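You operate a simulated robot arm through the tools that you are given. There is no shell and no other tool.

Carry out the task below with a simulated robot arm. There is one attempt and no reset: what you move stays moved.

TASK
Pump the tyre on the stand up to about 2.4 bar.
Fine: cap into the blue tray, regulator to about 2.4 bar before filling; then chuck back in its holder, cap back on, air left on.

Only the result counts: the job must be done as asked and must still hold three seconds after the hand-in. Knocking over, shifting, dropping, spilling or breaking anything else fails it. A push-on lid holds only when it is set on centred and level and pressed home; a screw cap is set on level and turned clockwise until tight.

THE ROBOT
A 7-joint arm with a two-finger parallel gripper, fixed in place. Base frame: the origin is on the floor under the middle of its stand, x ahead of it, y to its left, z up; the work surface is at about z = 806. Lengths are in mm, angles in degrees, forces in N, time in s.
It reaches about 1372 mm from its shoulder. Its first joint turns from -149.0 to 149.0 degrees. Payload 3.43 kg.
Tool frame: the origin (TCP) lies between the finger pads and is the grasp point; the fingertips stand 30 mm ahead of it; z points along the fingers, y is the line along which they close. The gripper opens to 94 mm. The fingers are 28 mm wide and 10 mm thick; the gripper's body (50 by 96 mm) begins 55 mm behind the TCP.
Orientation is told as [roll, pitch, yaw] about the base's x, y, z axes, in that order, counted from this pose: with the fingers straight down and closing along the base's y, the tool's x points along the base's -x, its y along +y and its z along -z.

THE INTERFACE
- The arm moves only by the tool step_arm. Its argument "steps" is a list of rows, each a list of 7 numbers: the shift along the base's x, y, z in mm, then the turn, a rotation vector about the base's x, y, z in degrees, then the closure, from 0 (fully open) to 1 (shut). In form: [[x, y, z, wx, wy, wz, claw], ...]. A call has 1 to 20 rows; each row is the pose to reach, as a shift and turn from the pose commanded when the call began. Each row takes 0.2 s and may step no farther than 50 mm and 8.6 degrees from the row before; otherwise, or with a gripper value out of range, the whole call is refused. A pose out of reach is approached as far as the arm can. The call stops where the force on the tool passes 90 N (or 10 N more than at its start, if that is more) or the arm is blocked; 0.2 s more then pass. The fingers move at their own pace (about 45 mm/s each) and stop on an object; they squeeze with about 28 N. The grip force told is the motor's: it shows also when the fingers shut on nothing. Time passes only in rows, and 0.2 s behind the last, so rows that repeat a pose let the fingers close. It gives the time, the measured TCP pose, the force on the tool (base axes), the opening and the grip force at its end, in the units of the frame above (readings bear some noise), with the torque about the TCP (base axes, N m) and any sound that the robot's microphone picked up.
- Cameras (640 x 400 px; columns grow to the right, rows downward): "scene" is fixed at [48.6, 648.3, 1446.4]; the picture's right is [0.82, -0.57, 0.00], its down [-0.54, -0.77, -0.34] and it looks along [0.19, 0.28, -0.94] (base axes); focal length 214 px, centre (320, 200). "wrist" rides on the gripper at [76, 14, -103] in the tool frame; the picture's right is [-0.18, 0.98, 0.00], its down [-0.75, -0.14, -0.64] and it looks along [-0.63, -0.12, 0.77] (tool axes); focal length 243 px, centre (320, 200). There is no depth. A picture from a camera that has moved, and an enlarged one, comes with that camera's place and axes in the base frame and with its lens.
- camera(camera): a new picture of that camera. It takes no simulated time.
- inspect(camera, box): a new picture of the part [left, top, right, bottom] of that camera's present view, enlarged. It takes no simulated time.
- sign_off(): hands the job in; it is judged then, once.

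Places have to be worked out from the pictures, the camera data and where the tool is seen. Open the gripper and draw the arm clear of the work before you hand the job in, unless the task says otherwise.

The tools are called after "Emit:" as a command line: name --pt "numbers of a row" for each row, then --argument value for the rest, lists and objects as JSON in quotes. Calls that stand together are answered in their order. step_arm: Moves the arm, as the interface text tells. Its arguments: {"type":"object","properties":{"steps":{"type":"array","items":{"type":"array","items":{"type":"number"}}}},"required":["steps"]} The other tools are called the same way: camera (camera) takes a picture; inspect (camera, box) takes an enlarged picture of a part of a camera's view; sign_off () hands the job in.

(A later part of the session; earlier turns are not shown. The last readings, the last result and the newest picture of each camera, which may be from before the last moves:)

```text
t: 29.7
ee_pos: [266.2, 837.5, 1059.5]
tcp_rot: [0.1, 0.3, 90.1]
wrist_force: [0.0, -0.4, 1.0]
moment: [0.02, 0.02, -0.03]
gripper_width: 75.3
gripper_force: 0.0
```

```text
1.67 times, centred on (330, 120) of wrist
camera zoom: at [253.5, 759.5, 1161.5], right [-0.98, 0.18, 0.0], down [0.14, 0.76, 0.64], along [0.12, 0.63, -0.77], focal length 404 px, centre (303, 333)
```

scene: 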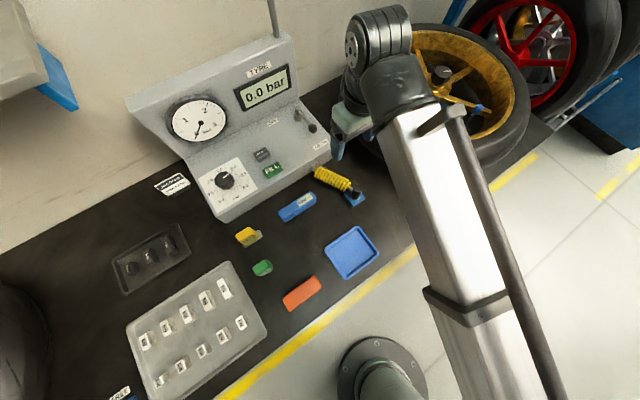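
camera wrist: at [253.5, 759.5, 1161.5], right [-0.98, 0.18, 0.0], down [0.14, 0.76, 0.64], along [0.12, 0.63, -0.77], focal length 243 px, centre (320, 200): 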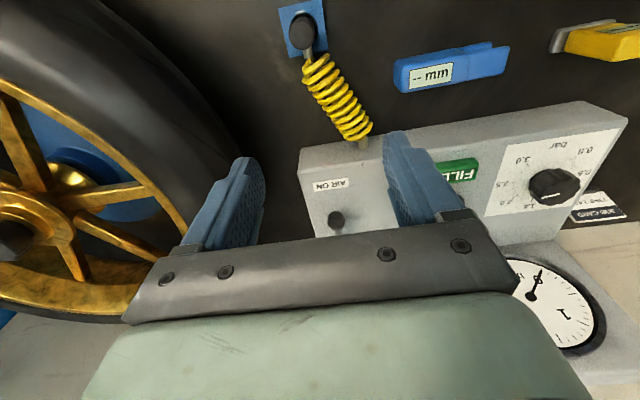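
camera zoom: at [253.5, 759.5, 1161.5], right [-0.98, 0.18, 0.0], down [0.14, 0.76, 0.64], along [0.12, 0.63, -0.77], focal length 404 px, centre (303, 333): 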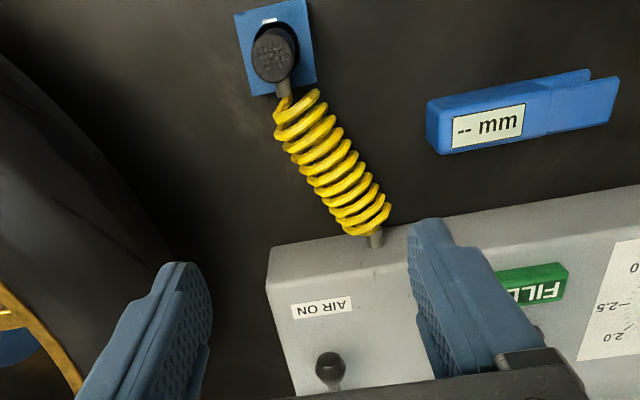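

The dial line unprojects to about 2.42 bar, and the lever does point at AIR ON, so the gauge probably only shows line pressure during filling. Next is the valve cap near (675, 763, 962). I travel there at z≈1060, turning to yaw 0.

Emit:
step_arm --pt "34 -6 5 0 0 -7.5 0.2" --pt "68 -12 10 0 0 -15 0.2" --pt "102 -18 10 0 0 -22.5 0.2" --pt "136 -24 10 0 0 -30 0.2" --pt "170 -30 10 0 0 -37.5 0.2" --pt "204 -36 10 0 0 -45 0.2" --pt "238 -42 10 0 0 -52.5 0.2" --pt "272 -48 10 0 0 -60 0.2" --pt "306 -54 10 0 0 -67.5 0.2" --pt "340 -60 10 0 0 -75 0.2" --pt "374 -66 10 0 0 -82.5 0.2" --pt "400 -72 10 0 0 -90 0.2" --pt "400 -72 10 0 0 -90 0.2"

Emit:
camera --camera "wrist"

Emit:
camera --camera "scene"

```text
t: 32.5
ee_pos: [665.1, 761.5, 1069.9]
tcp_rot: [0.1, 0.2, -0.1]
wrist_force: [0.4, 0.0, 0.7]
moment: [0.06, 0.02, -0.04]
gripper_width: 75.3
gripper_force: 0.1
```

```text
taken
camera wrist: at [589.6, 773.3, 1171.5], right [0.18, 0.98, 0.0], down [0.76, -0.14, 0.64], along [0.63, -0.12, -0.77], focal length 243 px, centre (320, 200)
```

wrist: 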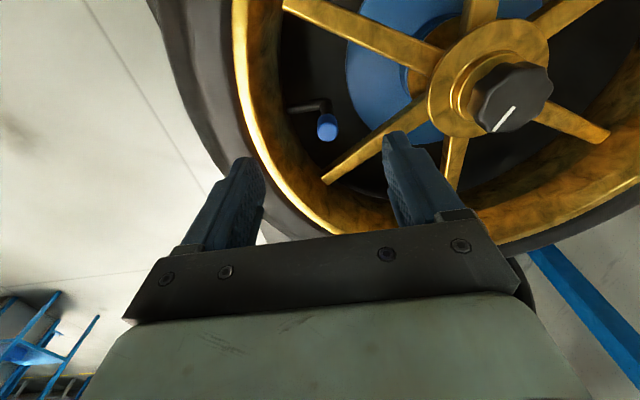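

```text
taken
```

scene: 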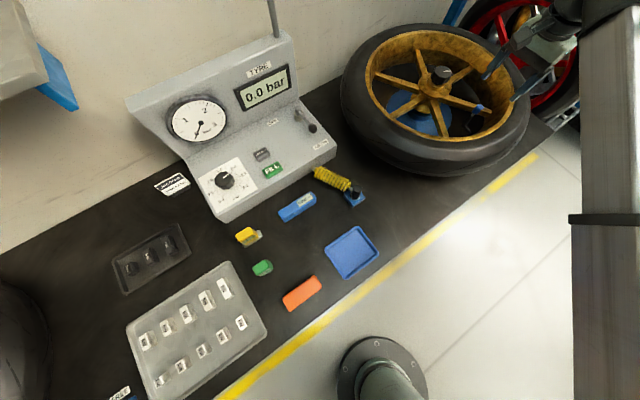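

The cap is visible from above between two spokes, with its elbow tube going to the rim. I zoom in to pin down its axis.

Emit:
inspect --camera "wrist" --box '[270, 80, 390, 160]'

Emit:
inspect --camera "scene" --box '[440, 80, 520, 140]'

```text
5.00 times, centred on (330, 120) of wrist
camera zoom: at [589.6, 773.3, 1171.5], right [0.18, 0.98, 0.0], down [0.76, -0.14, 0.64], along [0.63, -0.12, -0.77], focal length 1213 px, centre (270, 600)
```

zoom: 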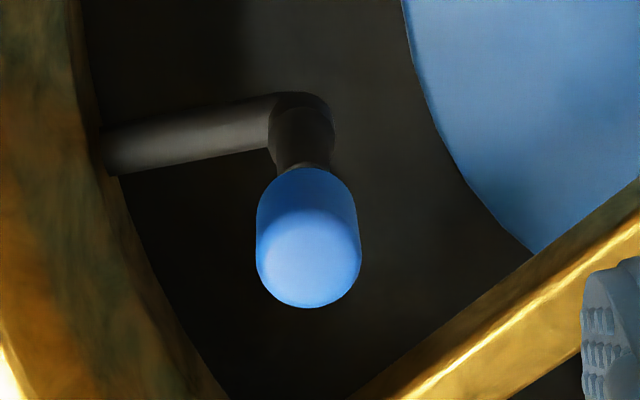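

```text
6.67 times, centred on (480, 110) of scene
camera zoom: at [48.6, 648.3, 1446.4], right [0.82, -0.57, 0.0], down [-0.54, -0.77, -0.34], along [0.19, 0.28, -0.94], focal length 1430 px, centre (-747, 800)
```

zoom: 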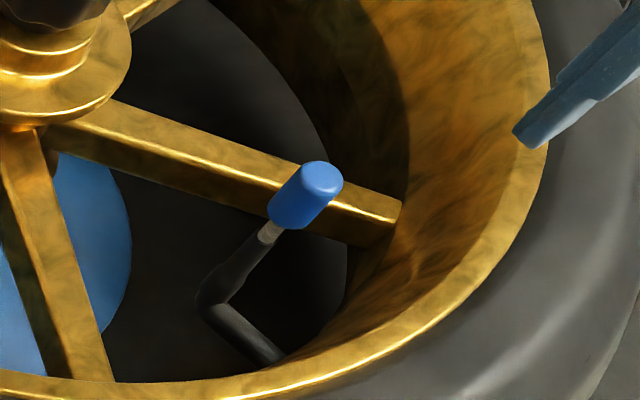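

The two views agree on the cap top centre at (682.5, 763.3, 964.5) with a vertical axis and about 19 mm diameter. I move above it with a partly closed gripper at yaw −20°, tips just over the cap, and check alignment.

Emit:
step_arm --pt "8 0 -15 0 0 -7 0.45" --pt "17 0 -30 0 0 -14 0.45" --pt "17 0 -45 0 0 -20 0.45" --pt "17 0 -60 0 0 -20 0.45" --pt "17 0 -68 0 0 -20 0.45" --pt "17 0 -68 0 0 -20 0.45"

Emit:
camera --camera "wrist"

Emit:
inspect --camera "scene" --box '[440, 80, 520, 140]'

```text
t: 33.9
ee_pos: [681.7, 762.1, 1003.8]
tcp_rot: [0.1, 0.2, -20.0]
wrist_force: [-0.2, -0.1, 0.2]
moment: [-0.02, 0.03, 0.0]
gripper_width: 51.5
gripper_force: 0.2
```

```text
taken
camera wrist: at [616.2, 799.4, 1106.6], right [0.51, 0.86, 0.0], down [0.66, -0.39, 0.64], along [0.55, -0.32, -0.77], focal length 243 px, centre (320, 200)
```

wrist: 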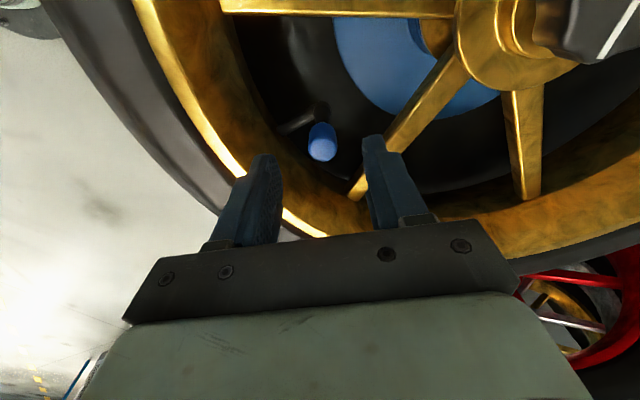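

```text
6.67 times, centred on (480, 110) of scene
camera zoom: at [48.6, 648.3, 1446.4], right [0.82, -0.57, 0.0], down [-0.54, -0.77, -0.34], along [0.19, 0.28, -0.94], focal length 1430 px, centre (-747, 800)
```

zoom: 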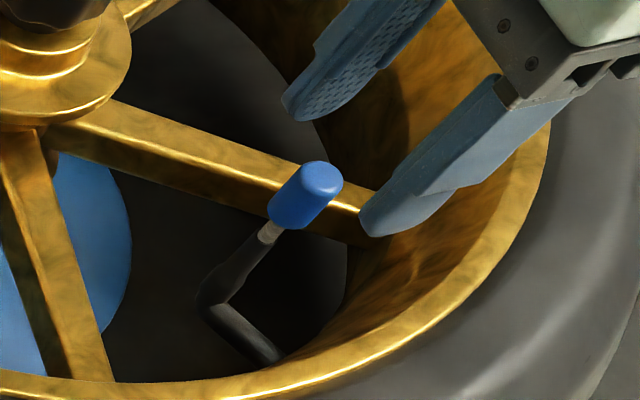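

The cap sits centred between the fingertips within about 2 mm. I descend to TCP z≈957 and close gently on it.

Emit:
step_arm --pt "0 0 -15 0 0 0 0.45" --pt "0 0 -30 0 0 0 0.45" --pt "0 0 -40 0 0 0 0.45" --pt "0 0 -46 0 0 0 0.45" --pt "0 0 -46 0 0 0 0.45"

Emit:
camera --camera "wrist"

Emit:
inspect --camera "scene" --box '[440, 80, 520, 140]'

```text
t: 35.1
ee_pos: [683.6, 762.8, 957.0]
tcp_rot: [0.0, 0.2, -20.0]
wrist_force: [-0.3, -0.5, -0.1]
moment: [0.01, 0.01, -0.01]
gripper_width: 51.7
gripper_force: 0.1
```

```text
taken
camera wrist: at [617.7, 799.8, 1059.5], right [0.51, 0.86, 0.0], down [0.66, -0.39, 0.64], along [0.55, -0.32, -0.77], focal length 243 px, centre (320, 200)
```

wrist: 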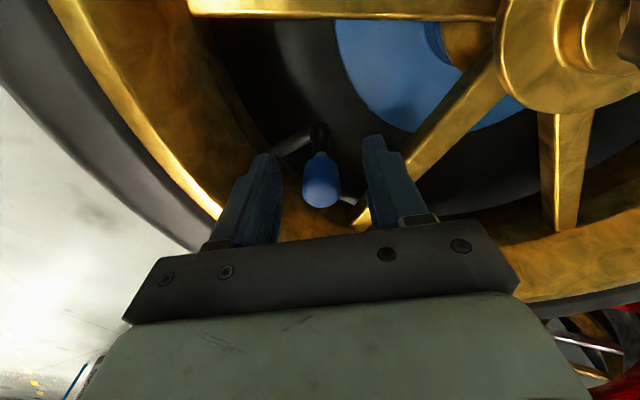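

```text
6.67 times, centred on (480, 110) of scene
camera zoom: at [48.6, 648.3, 1446.4], right [0.82, -0.57, 0.0], down [-0.54, -0.77, -0.34], along [0.19, 0.28, -0.94], focal length 1430 px, centre (-747, 800)
```

zoom: 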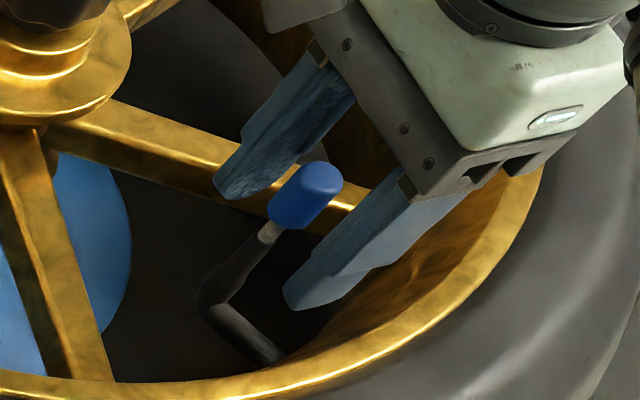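

The cap is between the fingers at the right height. I close on it and read the loads.

Emit:
step_arm --pt "0 0 0 0 0 0 0.6" --pt "0 0 0 0 0 0 0.75" --pt "0 0 0 0 0 0 0.9" --pt "0 0 0 0 0 0 1" --pt "0 0 0 0 0 0 1" --pt "0 0 0 0 0 0 1"

Emit:
inspect --camera "wrist" --box '[220, 100, 420, 240]'

```text
t: 36.5
ee_pos: [684.1, 761.8, 956.9]
tcp_rot: [0.1, 0.2, -19.9]
wrist_force: [-0.1, -0.4, 0.2]
moment: [0.0, 0.0, 0.0]
gripper_width: 16.9
gripper_force: 27.9
heard: snap
```

```text
2.86 times, centred on (320, 170) of wrist
camera zoom: at [617.7, 799.8, 1059.5], right [0.51, 0.86, 0.0], down [0.66, -0.39, 0.64], along [0.55, -0.32, -0.77], focal length 693 px, centre (320, 286)
```

zoom: 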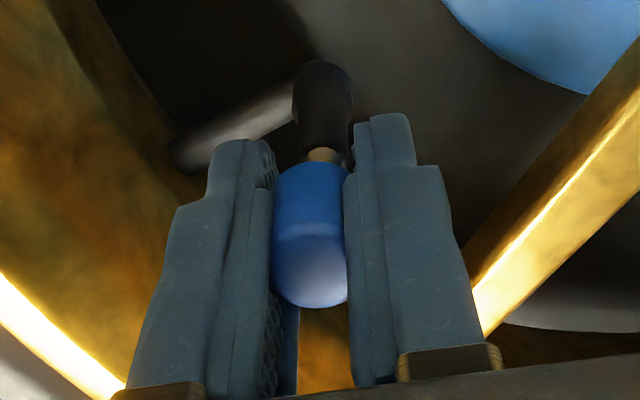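

A "snap" was heard as the fingers closed, with no side load. I look from the scene camera to see whether the cap is still seated.

Emit:
inspect --camera "scene" --box '[450, 90, 500, 130]'

Emit:
camera --camera "wrist"

```text
10.00 times, centred on (475, 110) of scene
camera zoom: at [48.6, 648.3, 1446.4], right [0.82, -0.57, 0.0], down [-0.54, -0.77, -0.34], along [0.19, 0.28, -0.94], focal length 2145 px, centre (-1230, 1100)
```

zoom: 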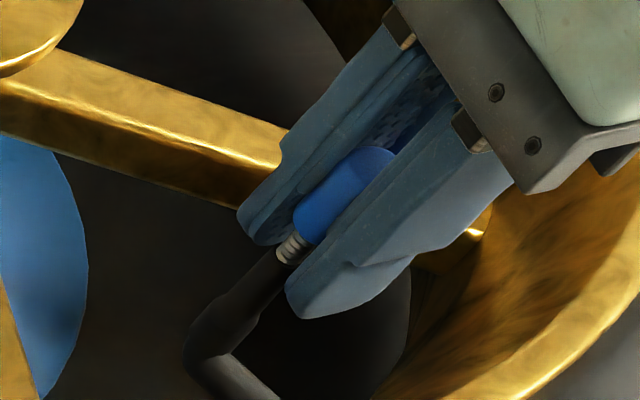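

```text
taken
camera wrist: at [617.7, 799.8, 1059.5], right [0.51, 0.86, 0.0], down [0.66, -0.39, 0.64], along [0.55, -0.32, -0.77], focal length 243 px, centre (320, 200)
```

wrist: 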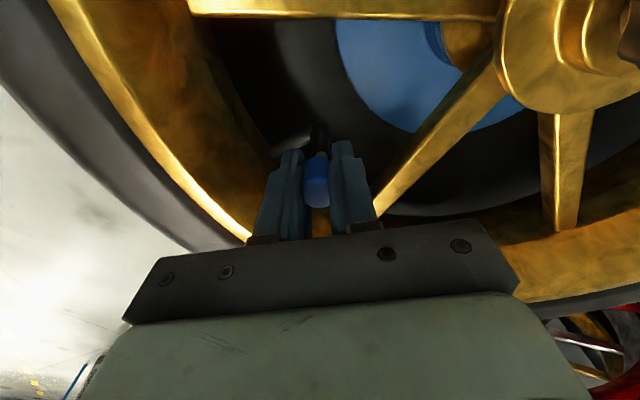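

The cap is still on its thread, with threads visible below it. I turn it counter-clockwise 125° and watch the torque.

Emit:
step_arm --pt "0 0 0 0 0 6 1" --pt "0 0 0 0 0 13 1" --pt "0 0 0 0 0 20 1" --pt "0 0 0 0 0 27 1" --pt "0 0 0 0 0 34 1" --pt "0 0 0 0 0 41 1"

Emit:
inspect --camera "wrist" --box '[220, 100, 420, 240]'

```text
t: 37.9
ee_pos: [682.9, 762.3, 958.5]
tcp_rot: [0.1, 0.3, 21.2]
wrist_force: [1.3, 0.7, 2.8]
moment: [0.02, 0.04, -0.03]
gripper_width: 16.9
gripper_force: 28.2
```

```text
2.86 times, centred on (320, 170) of wrist
camera zoom: at [607.6, 746.5, 1059.3], right [-0.18, 0.98, 0.0], down [0.76, 0.14, 0.64], along [0.63, 0.12, -0.77], focal length 693 px, centre (320, 286)
```

zoom: 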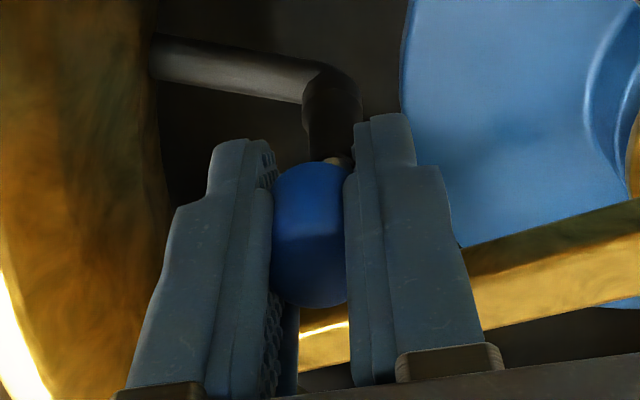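

The torque is nearly zero and the stem now looks slightly off-centre under the cap, so it may already be free. I test with a cautious 3 mm lift.

Emit:
step_arm --pt "0 0 1 0 0 0 1" --pt "0 0 2 0 0 0 1" --pt "0 0 3 0 0 0 1"

Emit:
inspect --camera "wrist" --box '[220, 100, 420, 240]'

```text
t: 38.7
ee_pos: [682.1, 762.5, 962.6]
tcp_rot: [0.1, 0.1, 21.0]
wrist_force: [0.7, -0.2, 0.3]
moment: [0.01, -0.01, 0.03]
gripper_width: 16.8
gripper_force: 27.8
```

```text
2.86 times, centred on (320, 170) of wrist
camera zoom: at [607.9, 747.5, 1062.6], right [-0.18, 0.98, 0.0], down [0.76, 0.14, 0.64], along [0.63, 0.12, -0.77], focal length 693 px, centre (320, 286)
```

zoom: 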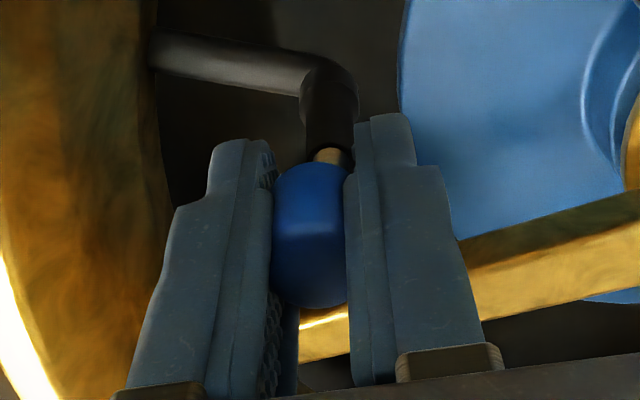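

The cap lifted with no resistance, so it is free. I keep lifting straight up and check that it stays in the fingers.

Emit:
step_arm --pt "0 0 5 0 0 0 1" --pt "0 0 12 0 0 0 1" --pt "0 0 22 0 0 0 1" --pt "0 0 40 0 0 0 1" --pt "0 0 60 0 0 0 1" --pt "0 0 60 0 0 0 1"

Emit:
camera --camera "wrist"

Emit:
inspect --camera "scene" --box '[440, 70, 520, 130]'

```text
t: 40.1
ee_pos: [680.9, 763.6, 1019.4]
tcp_rot: [0.1, 0.2, 21.0]
wrist_force: [0.5, 0.0, -0.9]
moment: [0.0, -0.03, -0.01]
gripper_width: 16.7
gripper_force: 27.8
```

```text
taken
camera wrist: at [606.5, 748.3, 1121.7], right [-0.18, 0.98, 0.0], down [0.76, 0.14, 0.64], along [0.63, 0.12, -0.77], focal length 243 px, centre (320, 200)
```

wrist: 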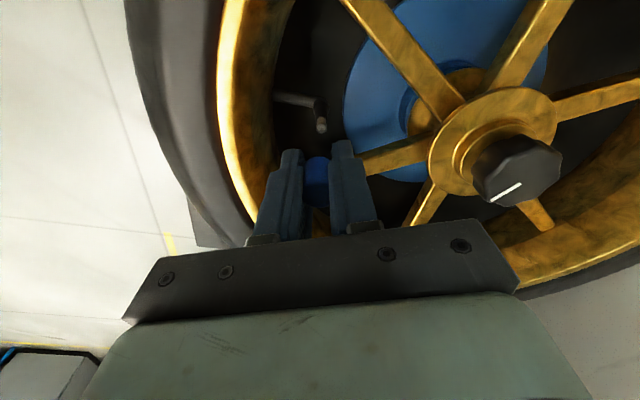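

```text
6.67 times, centred on (480, 100) of scene
camera zoom: at [48.6, 648.3, 1446.4], right [0.82, -0.57, 0.0], down [-0.54, -0.77, -0.34], along [0.19, 0.28, -0.94], focal length 1430 px, centre (-747, 867)
```

zoom: 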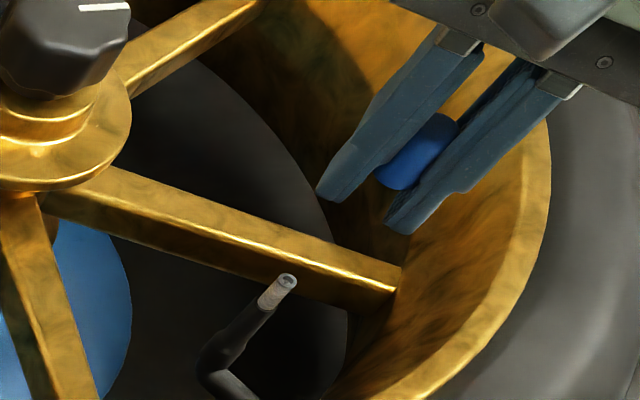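

The cap is off and held upright, and the bare valve stem is visible. I zoom on the stem top to fix its position for the chuck.

Emit:
inspect --camera "wrist" --box '[260, 80, 380, 160]'

Emit:
inspect --camera "scene" --box '[450, 90, 500, 130]'

```text
5.00 times, centred on (320, 120) of wrist
camera zoom: at [606.5, 748.3, 1121.7], right [-0.18, 0.98, 0.0], down [0.76, 0.14, 0.64], along [0.63, 0.12, -0.77], focal length 1213 px, centre (320, 600)
```

zoom: 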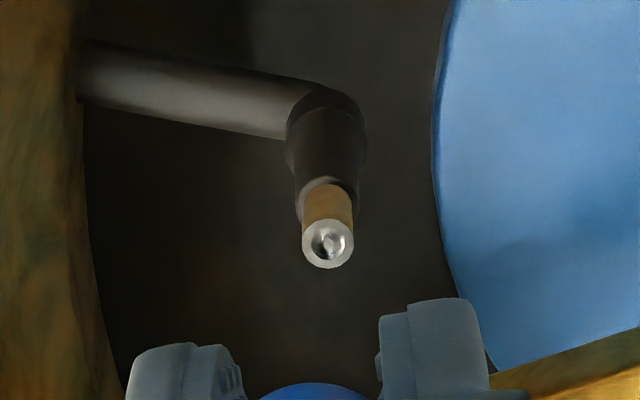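

```text
10.00 times, centred on (475, 110) of scene
camera zoom: at [48.6, 648.3, 1446.4], right [0.82, -0.57, 0.0], down [-0.54, -0.77, -0.34], along [0.19, 0.28, -0.94], focal length 2145 px, centre (-1230, 1100)
```

zoom: 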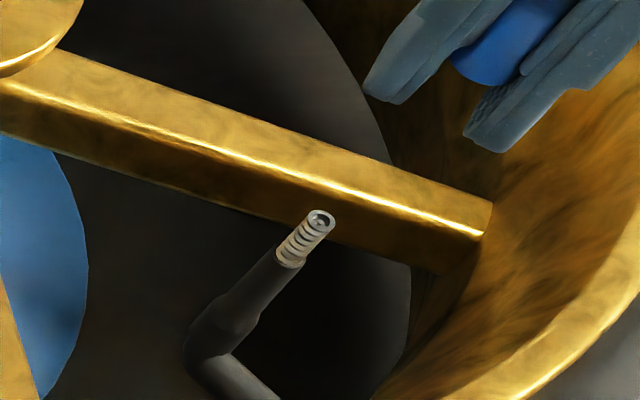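

I triangulate the stem top near (684, 764, 942), but the camera and tool frames disagree by 2–3 mm. To calibrate this I rotate the gripper in place, still holding the cap, and view the stem from a second yaw.

Emit:
step_arm --pt "0 0 0 0 0 8 1" --pt "0 0 0 0 0 16 1" --pt "0 0 0 0 0 24 1" --pt "0 0 0 0 0 32 1" --pt "0 0 0 0 0 40 1" --pt "0 0 0 0 0 48 1" --pt "0 0 0 0 0 56 1" --pt "0 0 0 0 0 64 1" --pt "0 0 0 0 0 72 1" --pt "0 0 0 0 0 79 1" --pt "0 0 0 0 0 79 1" --pt "0 0 0 0 0 79 1"

Emit:
inspect --camera "wrist" --box '[260, 80, 380, 160]'

Emit:
camera --camera "wrist"

```text
t: 42.7
ee_pos: [681.5, 764.3, 1020.7]
tcp_rot: [0.2, 0.2, 100.1]
wrist_force: [0.5, -0.1, 0.4]
moment: [0.02, -0.02, 0.03]
gripper_width: 16.6
gripper_force: 27.8
```

```text
5.00 times, centred on (320, 120) of wrist
camera zoom: at [682.8, 685.5, 1122.6], right [-1.0, 0.01, 0.0], down [0.01, 0.77, 0.64], along [0.0, 0.64, -0.77], focal length 1213 px, centre (320, 600)
```

zoom: 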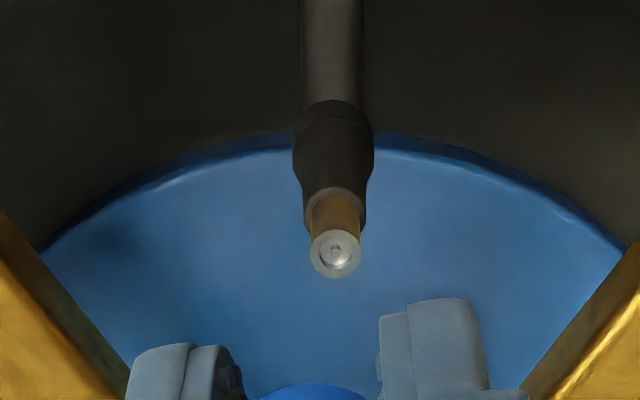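

```text
taken
camera wrist: at [682.8, 685.5, 1122.6], right [-1.0, 0.01, 0.0], down [0.01, 0.77, 0.64], along [0.0, 0.64, -0.77], focal length 243 px, centre (320, 200)
```

wrist: 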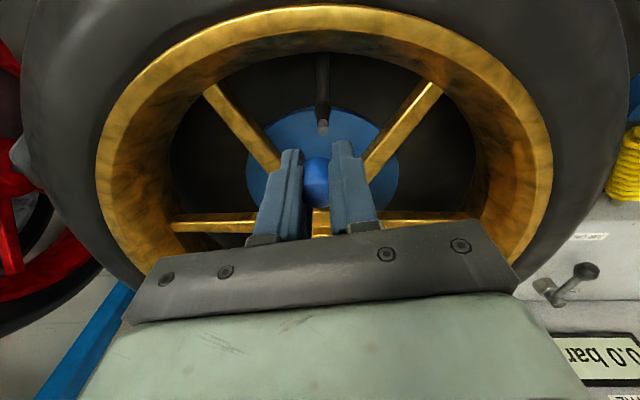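

The two-yaw solution puts the stem about (−1.8, +0.3) mm from the tool axis, i.e. near (680.6, 764.0) in the command frame. I rotate back to yaw 10 so the scene camera can see the held cap and I can measure its length.

Emit:
step_arm --pt "0 0 0 0 0 -8 1" --pt "0 0 0 0 0 -16 1" --pt "0 0 0 0 0 -24 1" --pt "0 0 0 0 0 -32 1" --pt "0 0 0 0 0 -40 1" --pt "0 0 0 0 0 -48 1" --pt "0 0 0 0 0 -56 1" --pt "0 0 0 0 0 -64 1" --pt "0 0 0 0 0 -72 1" --pt "0 0 0 0 0 -80 1" --pt "0 0 0 0 0 -88 1" --pt "0 0 0 0 0 -90 1" --pt "0 0 0 0 0 -90 1"

Emit:
inspect --camera "scene" --box '[460, 70, 510, 110]'

Emit:
inspect --camera "wrist" --box '[260, 80, 380, 160]'

```text
t: 45.5
ee_pos: [682.6, 764.0, 1020.7]
tcp_rot: [0.1, 0.2, 9.9]
wrist_force: [0.1, -0.1, 0.6]
moment: [-0.05, 0.01, -0.02]
gripper_width: 17.0
gripper_force: 27.8
```

```text
10.00 times, centred on (485, 90) of scene
camera zoom: at [48.6, 648.3, 1446.4], right [0.82, -0.57, 0.0], down [-0.54, -0.77, -0.34], along [0.19, 0.28, -0.94], focal length 2145 px, centre (-1330, 1300)
```

zoom: 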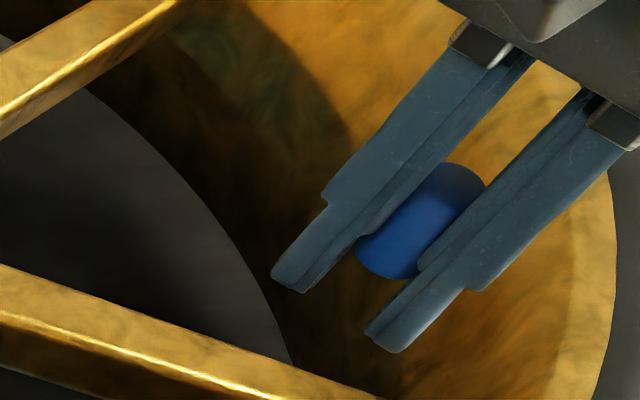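

```text
5.00 times, centred on (320, 120) of wrist
camera zoom: at [606.8, 762.6, 1122.6], right [0.01, 1.0, 0.0], down [0.77, -0.01, 0.64], along [0.64, -0.01, -0.77], focal length 1213 px, centre (320, 600)
```

zoom: 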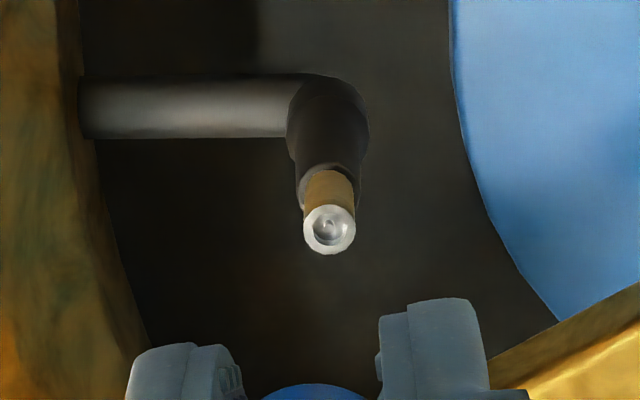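

From three views the stem sits near (679.3, 764.5) in the measured frame and the cap is held about 5 mm off along tool x. The cap is also gripped too high to set down in the tray without dropping it. I will rest it back on the stem, re-grip it with the fingertips, and then take it to the tray. First I align and lower to just above the stem.

Emit:
step_arm --pt "1.6 1.4 -15 0 0 0 1" --pt "1.6 1.4 -30 0 0 0 1" --pt "1.6 1.4 -45 0 0 0 1" --pt "1.6 1.4 -54 0 0 0 1" --pt "1.6 1.4 -57 0 0 0 1" --pt "1.6 1.4 -57 0 0 0 1" --pt "1.6 1.4 -57 0 0 0 1"

Emit:
inspect --camera "scene" --box '[455, 90, 505, 130]'

Emit:
inspect --camera "wrist" --box '[260, 110, 380, 220]'

```text
t: 47.1
ee_pos: [684.9, 765.9, 962.8]
tcp_rot: [0.1, 0.2, 10.0]
wrist_force: [-0.2, -0.6, 0.8]
moment: [0.06, 0.04, 0.0]
gripper_width: 16.8
gripper_force: 27.8
```

```text
10.00 times, centred on (480, 110) of scene
camera zoom: at [48.6, 648.3, 1446.4], right [0.82, -0.57, 0.0], down [-0.54, -0.77, -0.34], along [0.19, 0.28, -0.94], focal length 2145 px, centre (-1280, 1100)
```

zoom: 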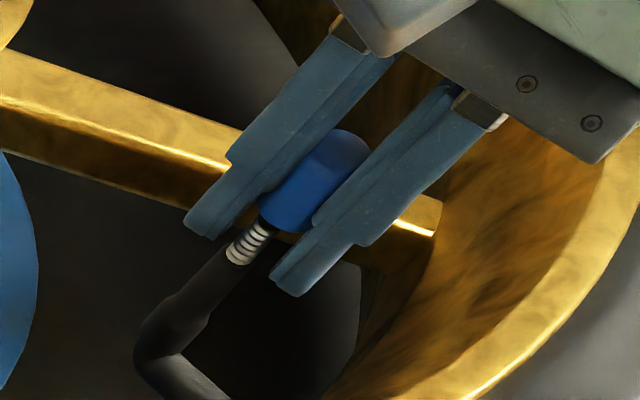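

```text
3.64 times, centred on (320, 165) of wrist
camera zoom: at [608.6, 763.8, 1064.7], right [0.01, 1.0, 0.0], down [0.77, -0.01, 0.64], along [0.64, -0.01, -0.77], focal length 882 px, centre (320, 327)
```

zoom: 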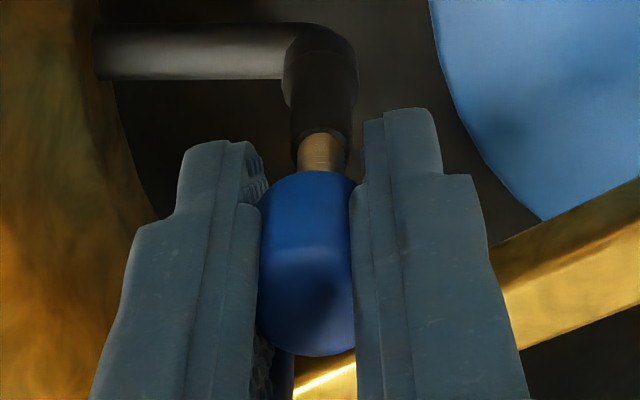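

The cap axis is about 1 mm off the stem in y and roughly 5 mm above it. I correct y and lower in 1 mm steps until light contact.

Emit:
step_arm --pt "0 1 0 0 0 0 1" --pt "0 1 -1.5 0 0 0 1" --pt "0 1 -3 0 0 0 1" --pt "0 1 -4 0 0 0 1" --pt "0 1 -5 0 0 0 1" --pt "0 1 -5 0 0 0 1"

Emit:
inspect --camera "scene" --box '[455, 90, 505, 130]'

Emit:
inspect --camera "wrist" --box '[260, 110, 380, 220]'

```text
t: 48.5
ee_pos: [684.5, 764.7, 958.0]
tcp_rot: [0.1, 0.2, 10.1]
wrist_force: [0.0, 0.3, -0.2]
moment: [0.02, -0.01, -0.05]
gripper_width: 16.8
gripper_force: 28.1
```

```text
10.00 times, centred on (480, 110) of scene
camera zoom: at [48.6, 648.3, 1446.4], right [0.82, -0.57, 0.0], down [-0.54, -0.77, -0.34], along [0.19, 0.28, -0.94], focal length 2145 px, centre (-1280, 1100)
```

zoom: 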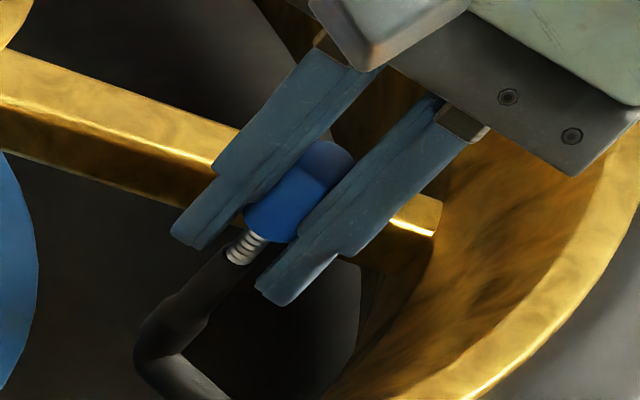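

```text
3.64 times, centred on (320, 165) of wrist
camera zoom: at [608.4, 764.7, 1059.8], right [0.01, 1.0, 0.0], down [0.77, -0.01, 0.64], along [0.64, -0.01, -0.77], focal length 882 px, centre (320, 327)
```

zoom: 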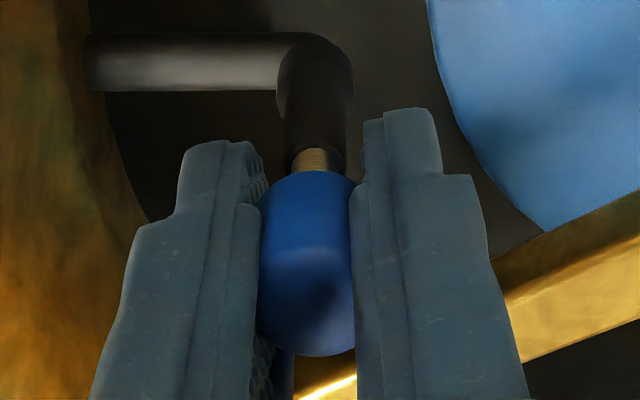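

Alignment looks good in both views and there is still no contact force. I lower two more millimetres.

Emit:
step_arm --pt "0 0 -1 0 0 0 1" --pt "0 0 -2 0 0 0 1" --pt "0 0 -2 0 0 0 1"

```text
t: 49.3
ee_pos: [683.9, 765.7, 957.3]
tcp_rot: [0.2, 0.1, 10.1]
wrist_force: [-3.1, -2.7, 19.6]
moment: [-0.04, 0.17, -0.01]
gripper_width: 16.7
gripper_force: 28.6
heard: snap
```

A snap was heard at contact with about 20 N, so this is a push-on cap that has re-seated. I relieve the pressure, open slightly to about 21 mm, and look.

Emit:
step_arm --pt "0 0 0.5 0 0 0 0.9" --pt "0 0 1 0 0 0 0.8" --pt "0 0 1 0 0 0 0.78" --pt "0 0 1 0 0 0 0.78" --pt "0 0 1 0 0 0 0.77"

Emit:
inspect --camera "scene" --box '[455, 90, 505, 130]'

Emit:
inspect --camera "wrist" --box '[260, 110, 380, 220]'

```text
t: 50.5
ee_pos: [684.8, 764.8, 956.4]
tcp_rot: [0.1, 0.2, 10.0]
wrist_force: [0.0, -0.1, 0.5]
moment: [0.02, -0.02, -0.02]
gripper_width: 21.6
gripper_force: 0.0
```

```text
10.00 times, centred on (480, 110) of scene
camera zoom: at [48.6, 648.3, 1446.4], right [0.82, -0.57, 0.0], down [-0.54, -0.77, -0.34], along [0.19, 0.28, -0.94], focal length 2145 px, centre (-1280, 1100)
```

zoom: 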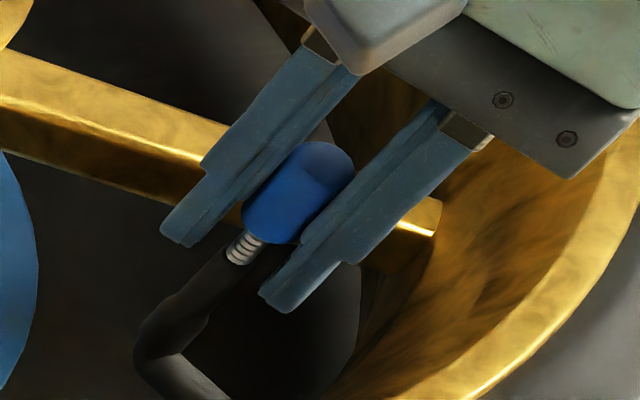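

```text
3.64 times, centred on (320, 165) of wrist
camera zoom: at [608.4, 765.1, 1058.5], right [0.01, 1.0, 0.0], down [0.77, -0.01, 0.64], along [0.64, -0.01, -0.77], focal length 882 px, centre (320, 327)
```

zoom: 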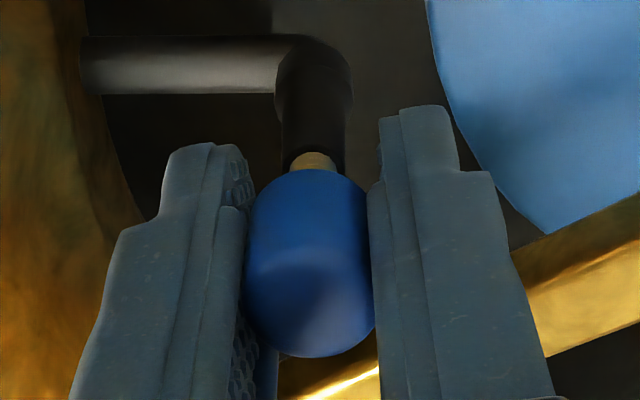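

The cap stands seated on the stem. I open wider, raise 16 mm and shift 5 mm along tool x so the fingertips grip it centred and low, then close.

Emit:
step_arm --pt "0 0 0 0 0 0 0.6" --pt "0 0 0 0 0 0 0.5" --pt "-2 0 6 0 0 0 0.5" --pt "-4 -0.5 12 0 0 0 0.5" --pt "-5 -0.9 16 0 0 0 0.5" --pt "-5 -0.9 16 0 0 0 0.5" --pt "-5 -0.9 16 0 0 0 0.5"

Emit:
inspect --camera "wrist" --box '[260, 110, 380, 220]'

Emit:
inspect --camera "scene" --box '[455, 90, 505, 130]'

```text
t: 52.1
ee_pos: [681.0, 764.7, 974.1]
tcp_rot: [0.2, 0.1, 10.0]
wrist_force: [-0.9, 0.1, -0.1]
moment: [-0.03, 0.01, 0.01]
gripper_width: 47.3
gripper_force: 0.0
```

```text
3.64 times, centred on (320, 165) of wrist
camera zoom: at [603.3, 764.8, 1074.7], right [0.01, 1.0, 0.0], down [0.77, -0.01, 0.64], along [0.64, -0.01, -0.77], focal length 882 px, centre (320, 327)
```

zoom: 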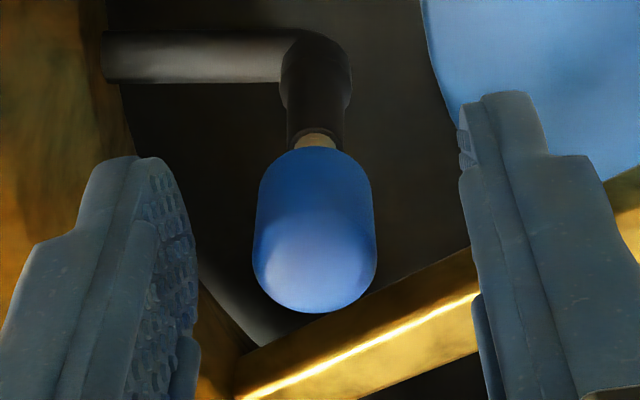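

```text
10.00 times, centred on (480, 110) of scene
camera zoom: at [48.6, 648.3, 1446.4], right [0.82, -0.57, 0.0], down [-0.54, -0.77, -0.34], along [0.19, 0.28, -0.94], focal length 2145 px, centre (-1280, 1100)
```

zoom: 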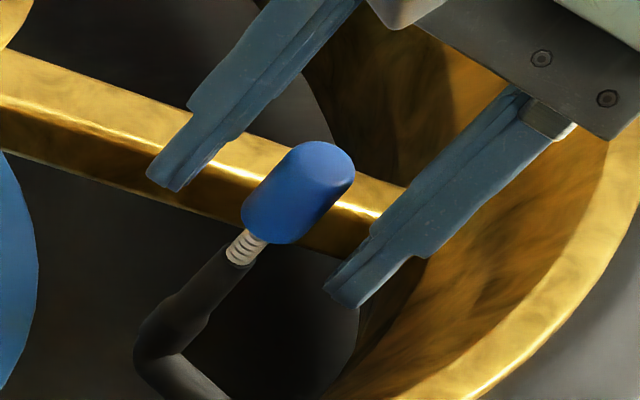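

The cap is seated and centred between the fingertips. I close on it.

Emit:
step_arm --pt "0 0 0 0 0 0 0.65" --pt "0 0 0 0 0 0 0.75" --pt "0 0 0 0 0 0 0.85" --pt "0 0 0 0 0 0 1" --pt "0 0 0 0 0 0 1"

Emit:
inspect --camera "wrist" --box '[260, 110, 380, 220]'

Emit:
inspect --camera "scene" --box '[455, 90, 505, 130]'

```text
t: 53.3
ee_pos: [679.5, 765.6, 973.2]
tcp_rot: [0.1, 0.2, 10.1]
wrist_force: [0.0, 0.8, -0.2]
moment: [-0.03, 0.03, -0.01]
gripper_width: 16.6
gripper_force: 27.4
heard: snap
```

```text
3.64 times, centred on (320, 165) of wrist
camera zoom: at [603.4, 764.9, 1074.7], right [0.01, 1.0, 0.0], down [0.77, -0.01, 0.64], along [0.64, -0.01, -0.77], focal length 882 px, centre (320, 327)
```

zoom: 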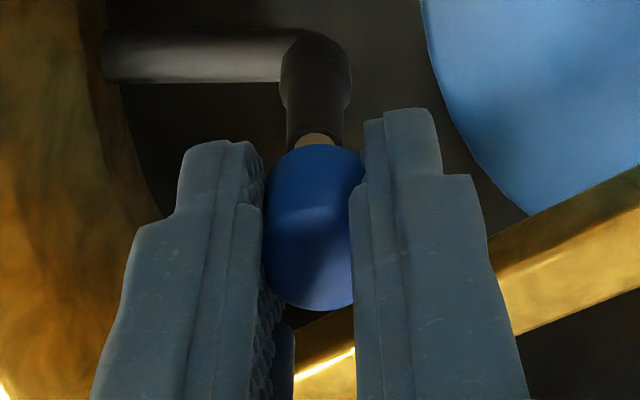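

```text
10.00 times, centred on (480, 110) of scene
camera zoom: at [48.6, 648.3, 1446.4], right [0.82, -0.57, 0.0], down [-0.54, -0.77, -0.34], along [0.19, 0.28, -0.94], focal length 2145 px, centre (-1280, 1100)
```

zoom: 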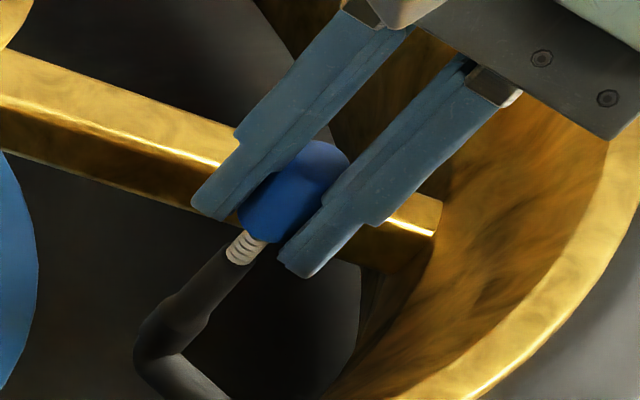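

The cap is held by the fingertips. I lift straight up slowly and confirm it is in hand.

Emit:
step_arm --pt "0 0 3 0 0 0 1" --pt "0 0 8 0 0 0 1" --pt "0 0 16 0 0 0 1" --pt "0 0 30 0 0 0 1" --pt "0 0 50 0 0 0 1" --pt "0 0 70 0 0 0 1" --pt "0 0 88 0 0 0 1" --pt "0 0 88 0 0 0 1"

Emit:
inspect --camera "wrist" --box '[260, 80, 380, 220]'

Emit:
inspect --camera "scene" --box '[450, 60, 530, 130]'

```text
t: 55.1
ee_pos: [680.5, 765.7, 1061.2]
tcp_rot: [0.1, 0.2, 10.0]
wrist_force: [-0.5, 0.8, 0.1]
moment: [-0.02, 0.0, 0.0]
gripper_width: 16.7
gripper_force: 28.5
```

```text
2.86 times, centred on (320, 150) of wrist
camera zoom: at [604.1, 764.1, 1163.4], right [0.01, 1.0, 0.0], down [0.77, -0.01, 0.64], along [0.64, -0.01, -0.77], focal length 693 px, centre (320, 343)
```

zoom: 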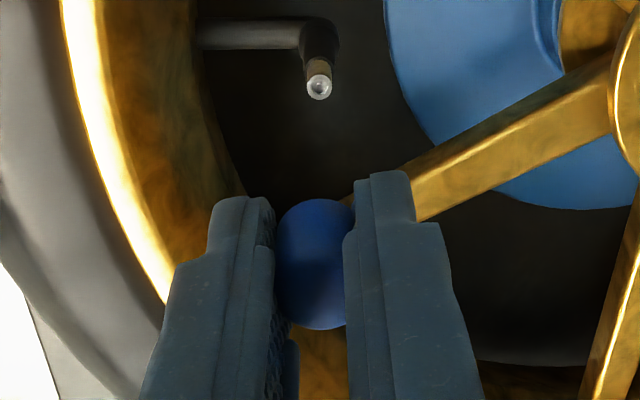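

```text
5.71 times, centred on (490, 95) of scene
camera zoom: at [48.6, 648.3, 1446.4], right [0.82, -0.57, 0.0], down [-0.54, -0.77, -0.34], along [0.19, 0.28, -0.94], focal length 1226 px, centre (-651, 800)
```

zoom: 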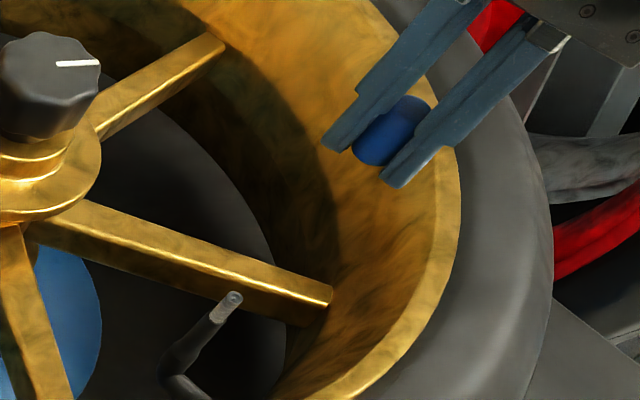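

The cap is secure and the stem position is re-confirmed near (679.6, 764.9). I carry the cap at z≈1060 toward the blue tray near (160, 655).

Emit:
step_arm --pt "-43 -9 0 0 0 4 1" --pt "-86 -18 0 0 0 8 1" --pt "-129 -27 0 0 0 12 1" --pt "-172 -36 0 0 0 16 1" --pt "-215 -45 0 0 0 20 1" --pt "-258 -54 0 0 0 24 1" --pt "-301 -63 0 0 0 28 1" --pt "-344 -72 0 0 0 33 1" --pt "-387 -81 0 0 0 38 1" --pt "-430 -90 0 0 0 43 1" --pt "-473 -99 0 0 0 48 1" --pt "-516 -108 0 0 0 50 1" --pt "-516 -108 0 0 0 50 1"

Emit:
camera --camera "wrist"

Emit:
camera --camera "scene"

```text
t: 57.9
ee_pos: [158.1, 657.0, 1062.8]
tcp_rot: [0.1, 0.2, 60.1]
wrist_force: [-0.3, -0.4, 0.1]
moment: [0.0, 0.02, 0.0]
gripper_width: 16.5
gripper_force: 29.1
```

```text
taken
camera wrist: at [109.6, 596.8, 1164.2], right [-0.76, 0.65, 0.0], down [0.5, 0.58, 0.64], along [0.41, 0.49, -0.77], focal length 243 px, centre (320, 200)
```

wrist: 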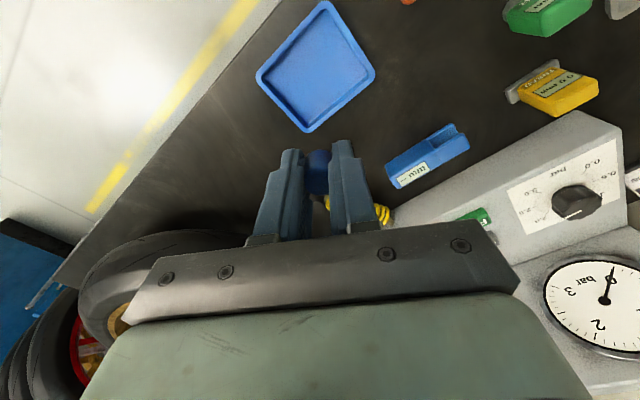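

```text
taken
```

scene: 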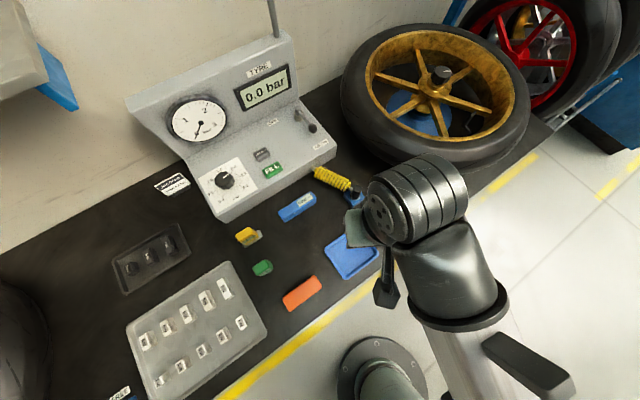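

The tray floor centre is near (159, 651). I descend over it to about 10 mm above the floor and look.

Emit:
step_arm --pt "1 -5 -30 0 0 0 1" --pt "1 -5 -60 0 0 0 1" --pt "1 -5 -90 0 0 0 1" --pt "1 -5 -120 0 0 0 1" --pt "1 -5 -150 0 0 0 1" --pt "1 -5 -175 0 0 0 1" --pt "1 -5 -195 0 0 0 1" --pt "1 -5 -208 0 0 0 1" --pt "1 -5 -208 0 0 0 1"

Emit:
camera --camera "wrist"

Emit:
inspect --camera "scene" --box '[310, 200, 410, 290]'

```text
t: 59.9
ee_pos: [164.1, 653.5, 853.7]
tcp_rot: [0.1, 0.2, 60.0]
wrist_force: [0.7, 0.1, -1.1]
moment: [-0.01, 0.01, 0.01]
gripper_width: 16.6
gripper_force: 28.5
```

```text
taken
camera wrist: at [114.3, 592.3, 954.3], right [-0.76, 0.65, 0.0], down [0.5, 0.58, 0.64], along [0.41, 0.49, -0.77], focal length 243 px, centre (320, 200)
```

wrist: 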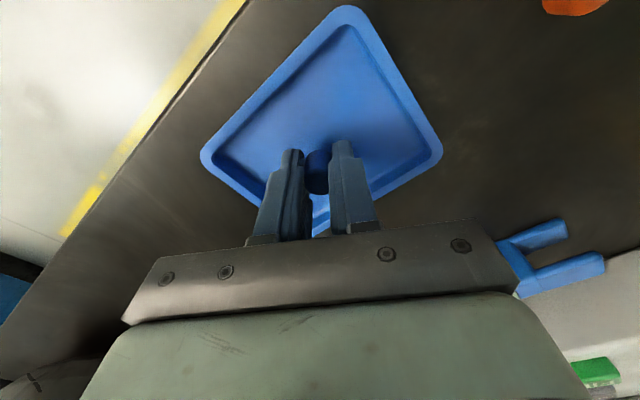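

```text
4.44 times, centred on (360, 245) of scene
camera zoom: at [48.6, 648.3, 1446.4], right [0.82, -0.57, 0.0], down [-0.54, -0.77, -0.34], along [0.19, 0.28, -0.94], focal length 953 px, centre (142, 0)
```

zoom: 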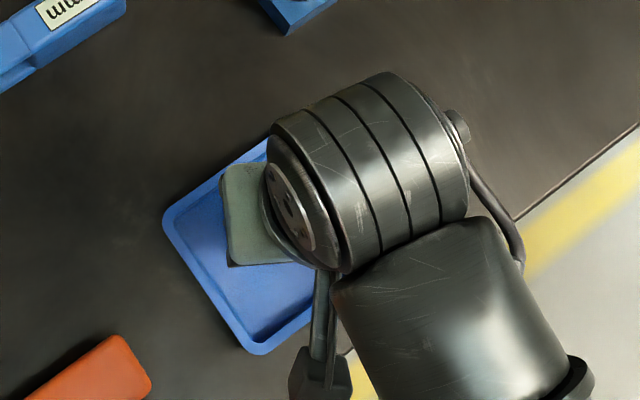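

The fingertips are over the tray interior. I lower slowly toward the floor watching for contact.

Emit:
step_arm --pt "0 0 -4 0 0 0 1" --pt "0 0 -7 0 0 0 1" --pt "0 0 -9 0 0 0 1" --pt "0 0 -10 0 0 0 1" --pt "0 0 -11 0 0 0 1" --pt "0 0 -11 0 0 0 1"

Emit:
inspect --camera "wrist" --box '[260, 110, 380, 220]'

```text
t: 61.3
ee_pos: [164.5, 652.6, 842.7]
tcp_rot: [0.1, 0.3, 60.0]
wrist_force: [0.1, 0.0, 0.7]
moment: [0.0, -0.03, -0.02]
gripper_width: 16.8
gripper_force: 28.0
```

```text
3.64 times, centred on (320, 165) of wrist
camera zoom: at [114.7, 591.5, 944.3], right [-0.76, 0.65, 0.0], down [0.5, 0.58, 0.64], along [0.41, 0.49, -0.77], focal length 882 px, centre (320, 327)
```

zoom: 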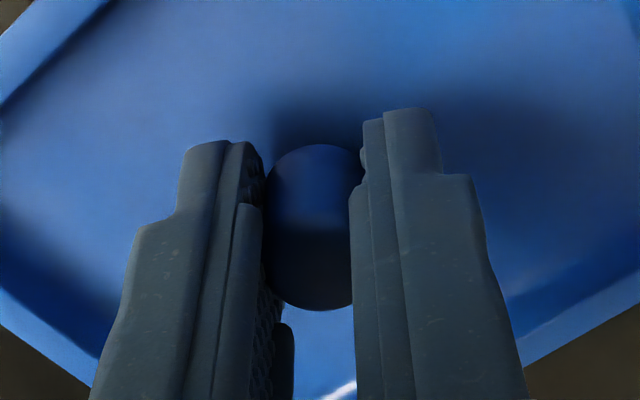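

No contact yet. I continue lowering by a millimetre at a time.

Emit:
step_arm --pt "0 0 -1 0 0 0 1" --pt "0 0 -2 0 0 0 1" --pt "0 0 -2 0 0 0 1"

```text
t: 62.1
ee_pos: [164.8, 652.1, 841.0]
tcp_rot: [0.1, 0.3, 59.9]
wrist_force: [-0.7, -0.4, 0.0]
moment: [0.01, 0.03, -0.03]
gripper_width: 16.5
gripper_force: 27.7
```

Still free at z≈841. I go down another two millimetres.

Emit:
step_arm --pt "0 0 -1 0 0 0 1" --pt "0 0 -2 0 0 0 1" --pt "0 0 -2 0 0 0 1"

```text
t: 62.9
ee_pos: [163.8, 652.4, 838.3]
tcp_rot: [0.0, 0.2, 60.0]
wrist_force: [0.1, 0.4, -0.6]
moment: [0.0, 0.0, 0.0]
gripper_width: 16.5
gripper_force: 27.7
```

Emit:
step_arm --pt "0 0 -1 0 0 0 1" --pt "0 0 -2 0 0 0 1" --pt "0 0 -2 0 0 0 1"

Emit:
inspect --camera "wrist" --box '[260, 110, 380, 220]'

```text
t: 63.7
ee_pos: [164.3, 651.2, 836.3]
tcp_rot: [0.1, 0.3, 60.0]
wrist_force: [-0.4, 0.5, 0.2]
moment: [-0.01, 0.03, 0.01]
gripper_width: 16.6
gripper_force: 28.5
```

```text
3.64 times, centred on (320, 165) of wrist
camera zoom: at [115.0, 591.7, 938.5], right [-0.76, 0.65, 0.0], down [0.5, 0.58, 0.64], along [0.41, 0.49, -0.77], focal length 882 px, centre (320, 327)
```

zoom: 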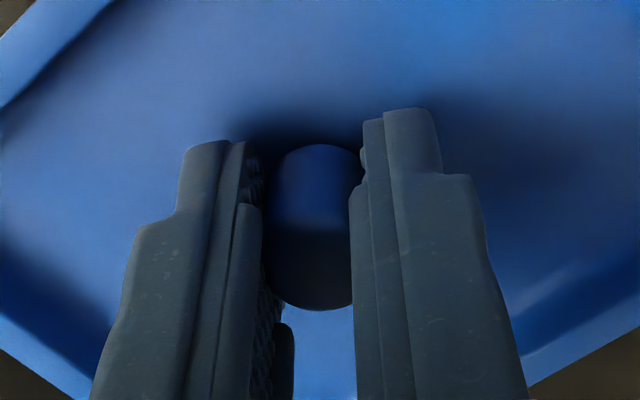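

Shadows are tightening but there is still no contact. I take another millimetre at a time.

Emit:
step_arm --pt "0 0 -1 0 0 0 1" --pt "0 0 -1 0 0 0 1"

```text
t: 64.3
ee_pos: [164.6, 651.7, 835.5]
tcp_rot: [0.2, 0.3, 60.1]
wrist_force: [-0.1, -0.1, -0.3]
moment: [-0.01, 0.0, 0.0]
gripper_width: 16.7
gripper_force: 28.1
```

Emit:
step_arm --pt "0 0 -1 0 0 0 1" --pt "0 0 -1 0 0 0 1"

```text
t: 64.9
ee_pos: [163.9, 653.3, 833.5]
tcp_rot: [0.2, 0.3, 60.1]
wrist_force: [0.1, 0.1, -0.2]
moment: [-0.02, -0.02, 0.04]
gripper_width: 16.7
gripper_force: 27.8
```

Still free at 833.5, so the floor is a bit lower than I assumed. I continue in single millimetres.

Emit:
step_arm --pt "0 0 -1 0 0 0 1" --pt "0 0 -1 0 0 0 1"

Emit:
camera --camera "wrist"

```text
t: 65.5
ee_pos: [164.4, 652.2, 834.3]
tcp_rot: [0.1, 0.1, 59.9]
wrist_force: [0.0, 1.1, 26.8]
moment: [0.07, -0.4, 0.02]
gripper_width: 17.0
gripper_force: 28.3
```

```text
taken
camera wrist: at [115.1, 591.7, 935.7], right [-0.76, 0.65, 0.0], down [0.5, 0.58, 0.64], along [0.42, 0.49, -0.77], focal length 243 px, centre (320, 200)
```

wrist: 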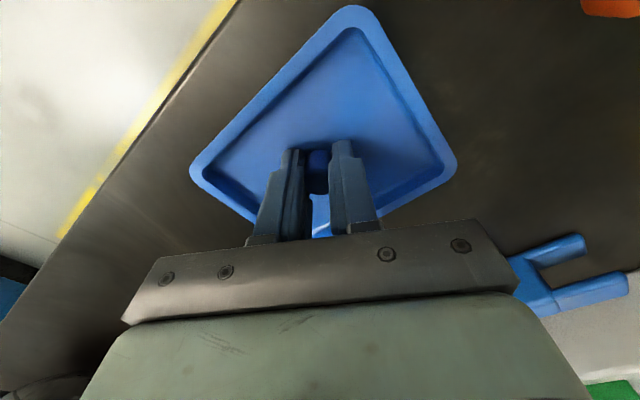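

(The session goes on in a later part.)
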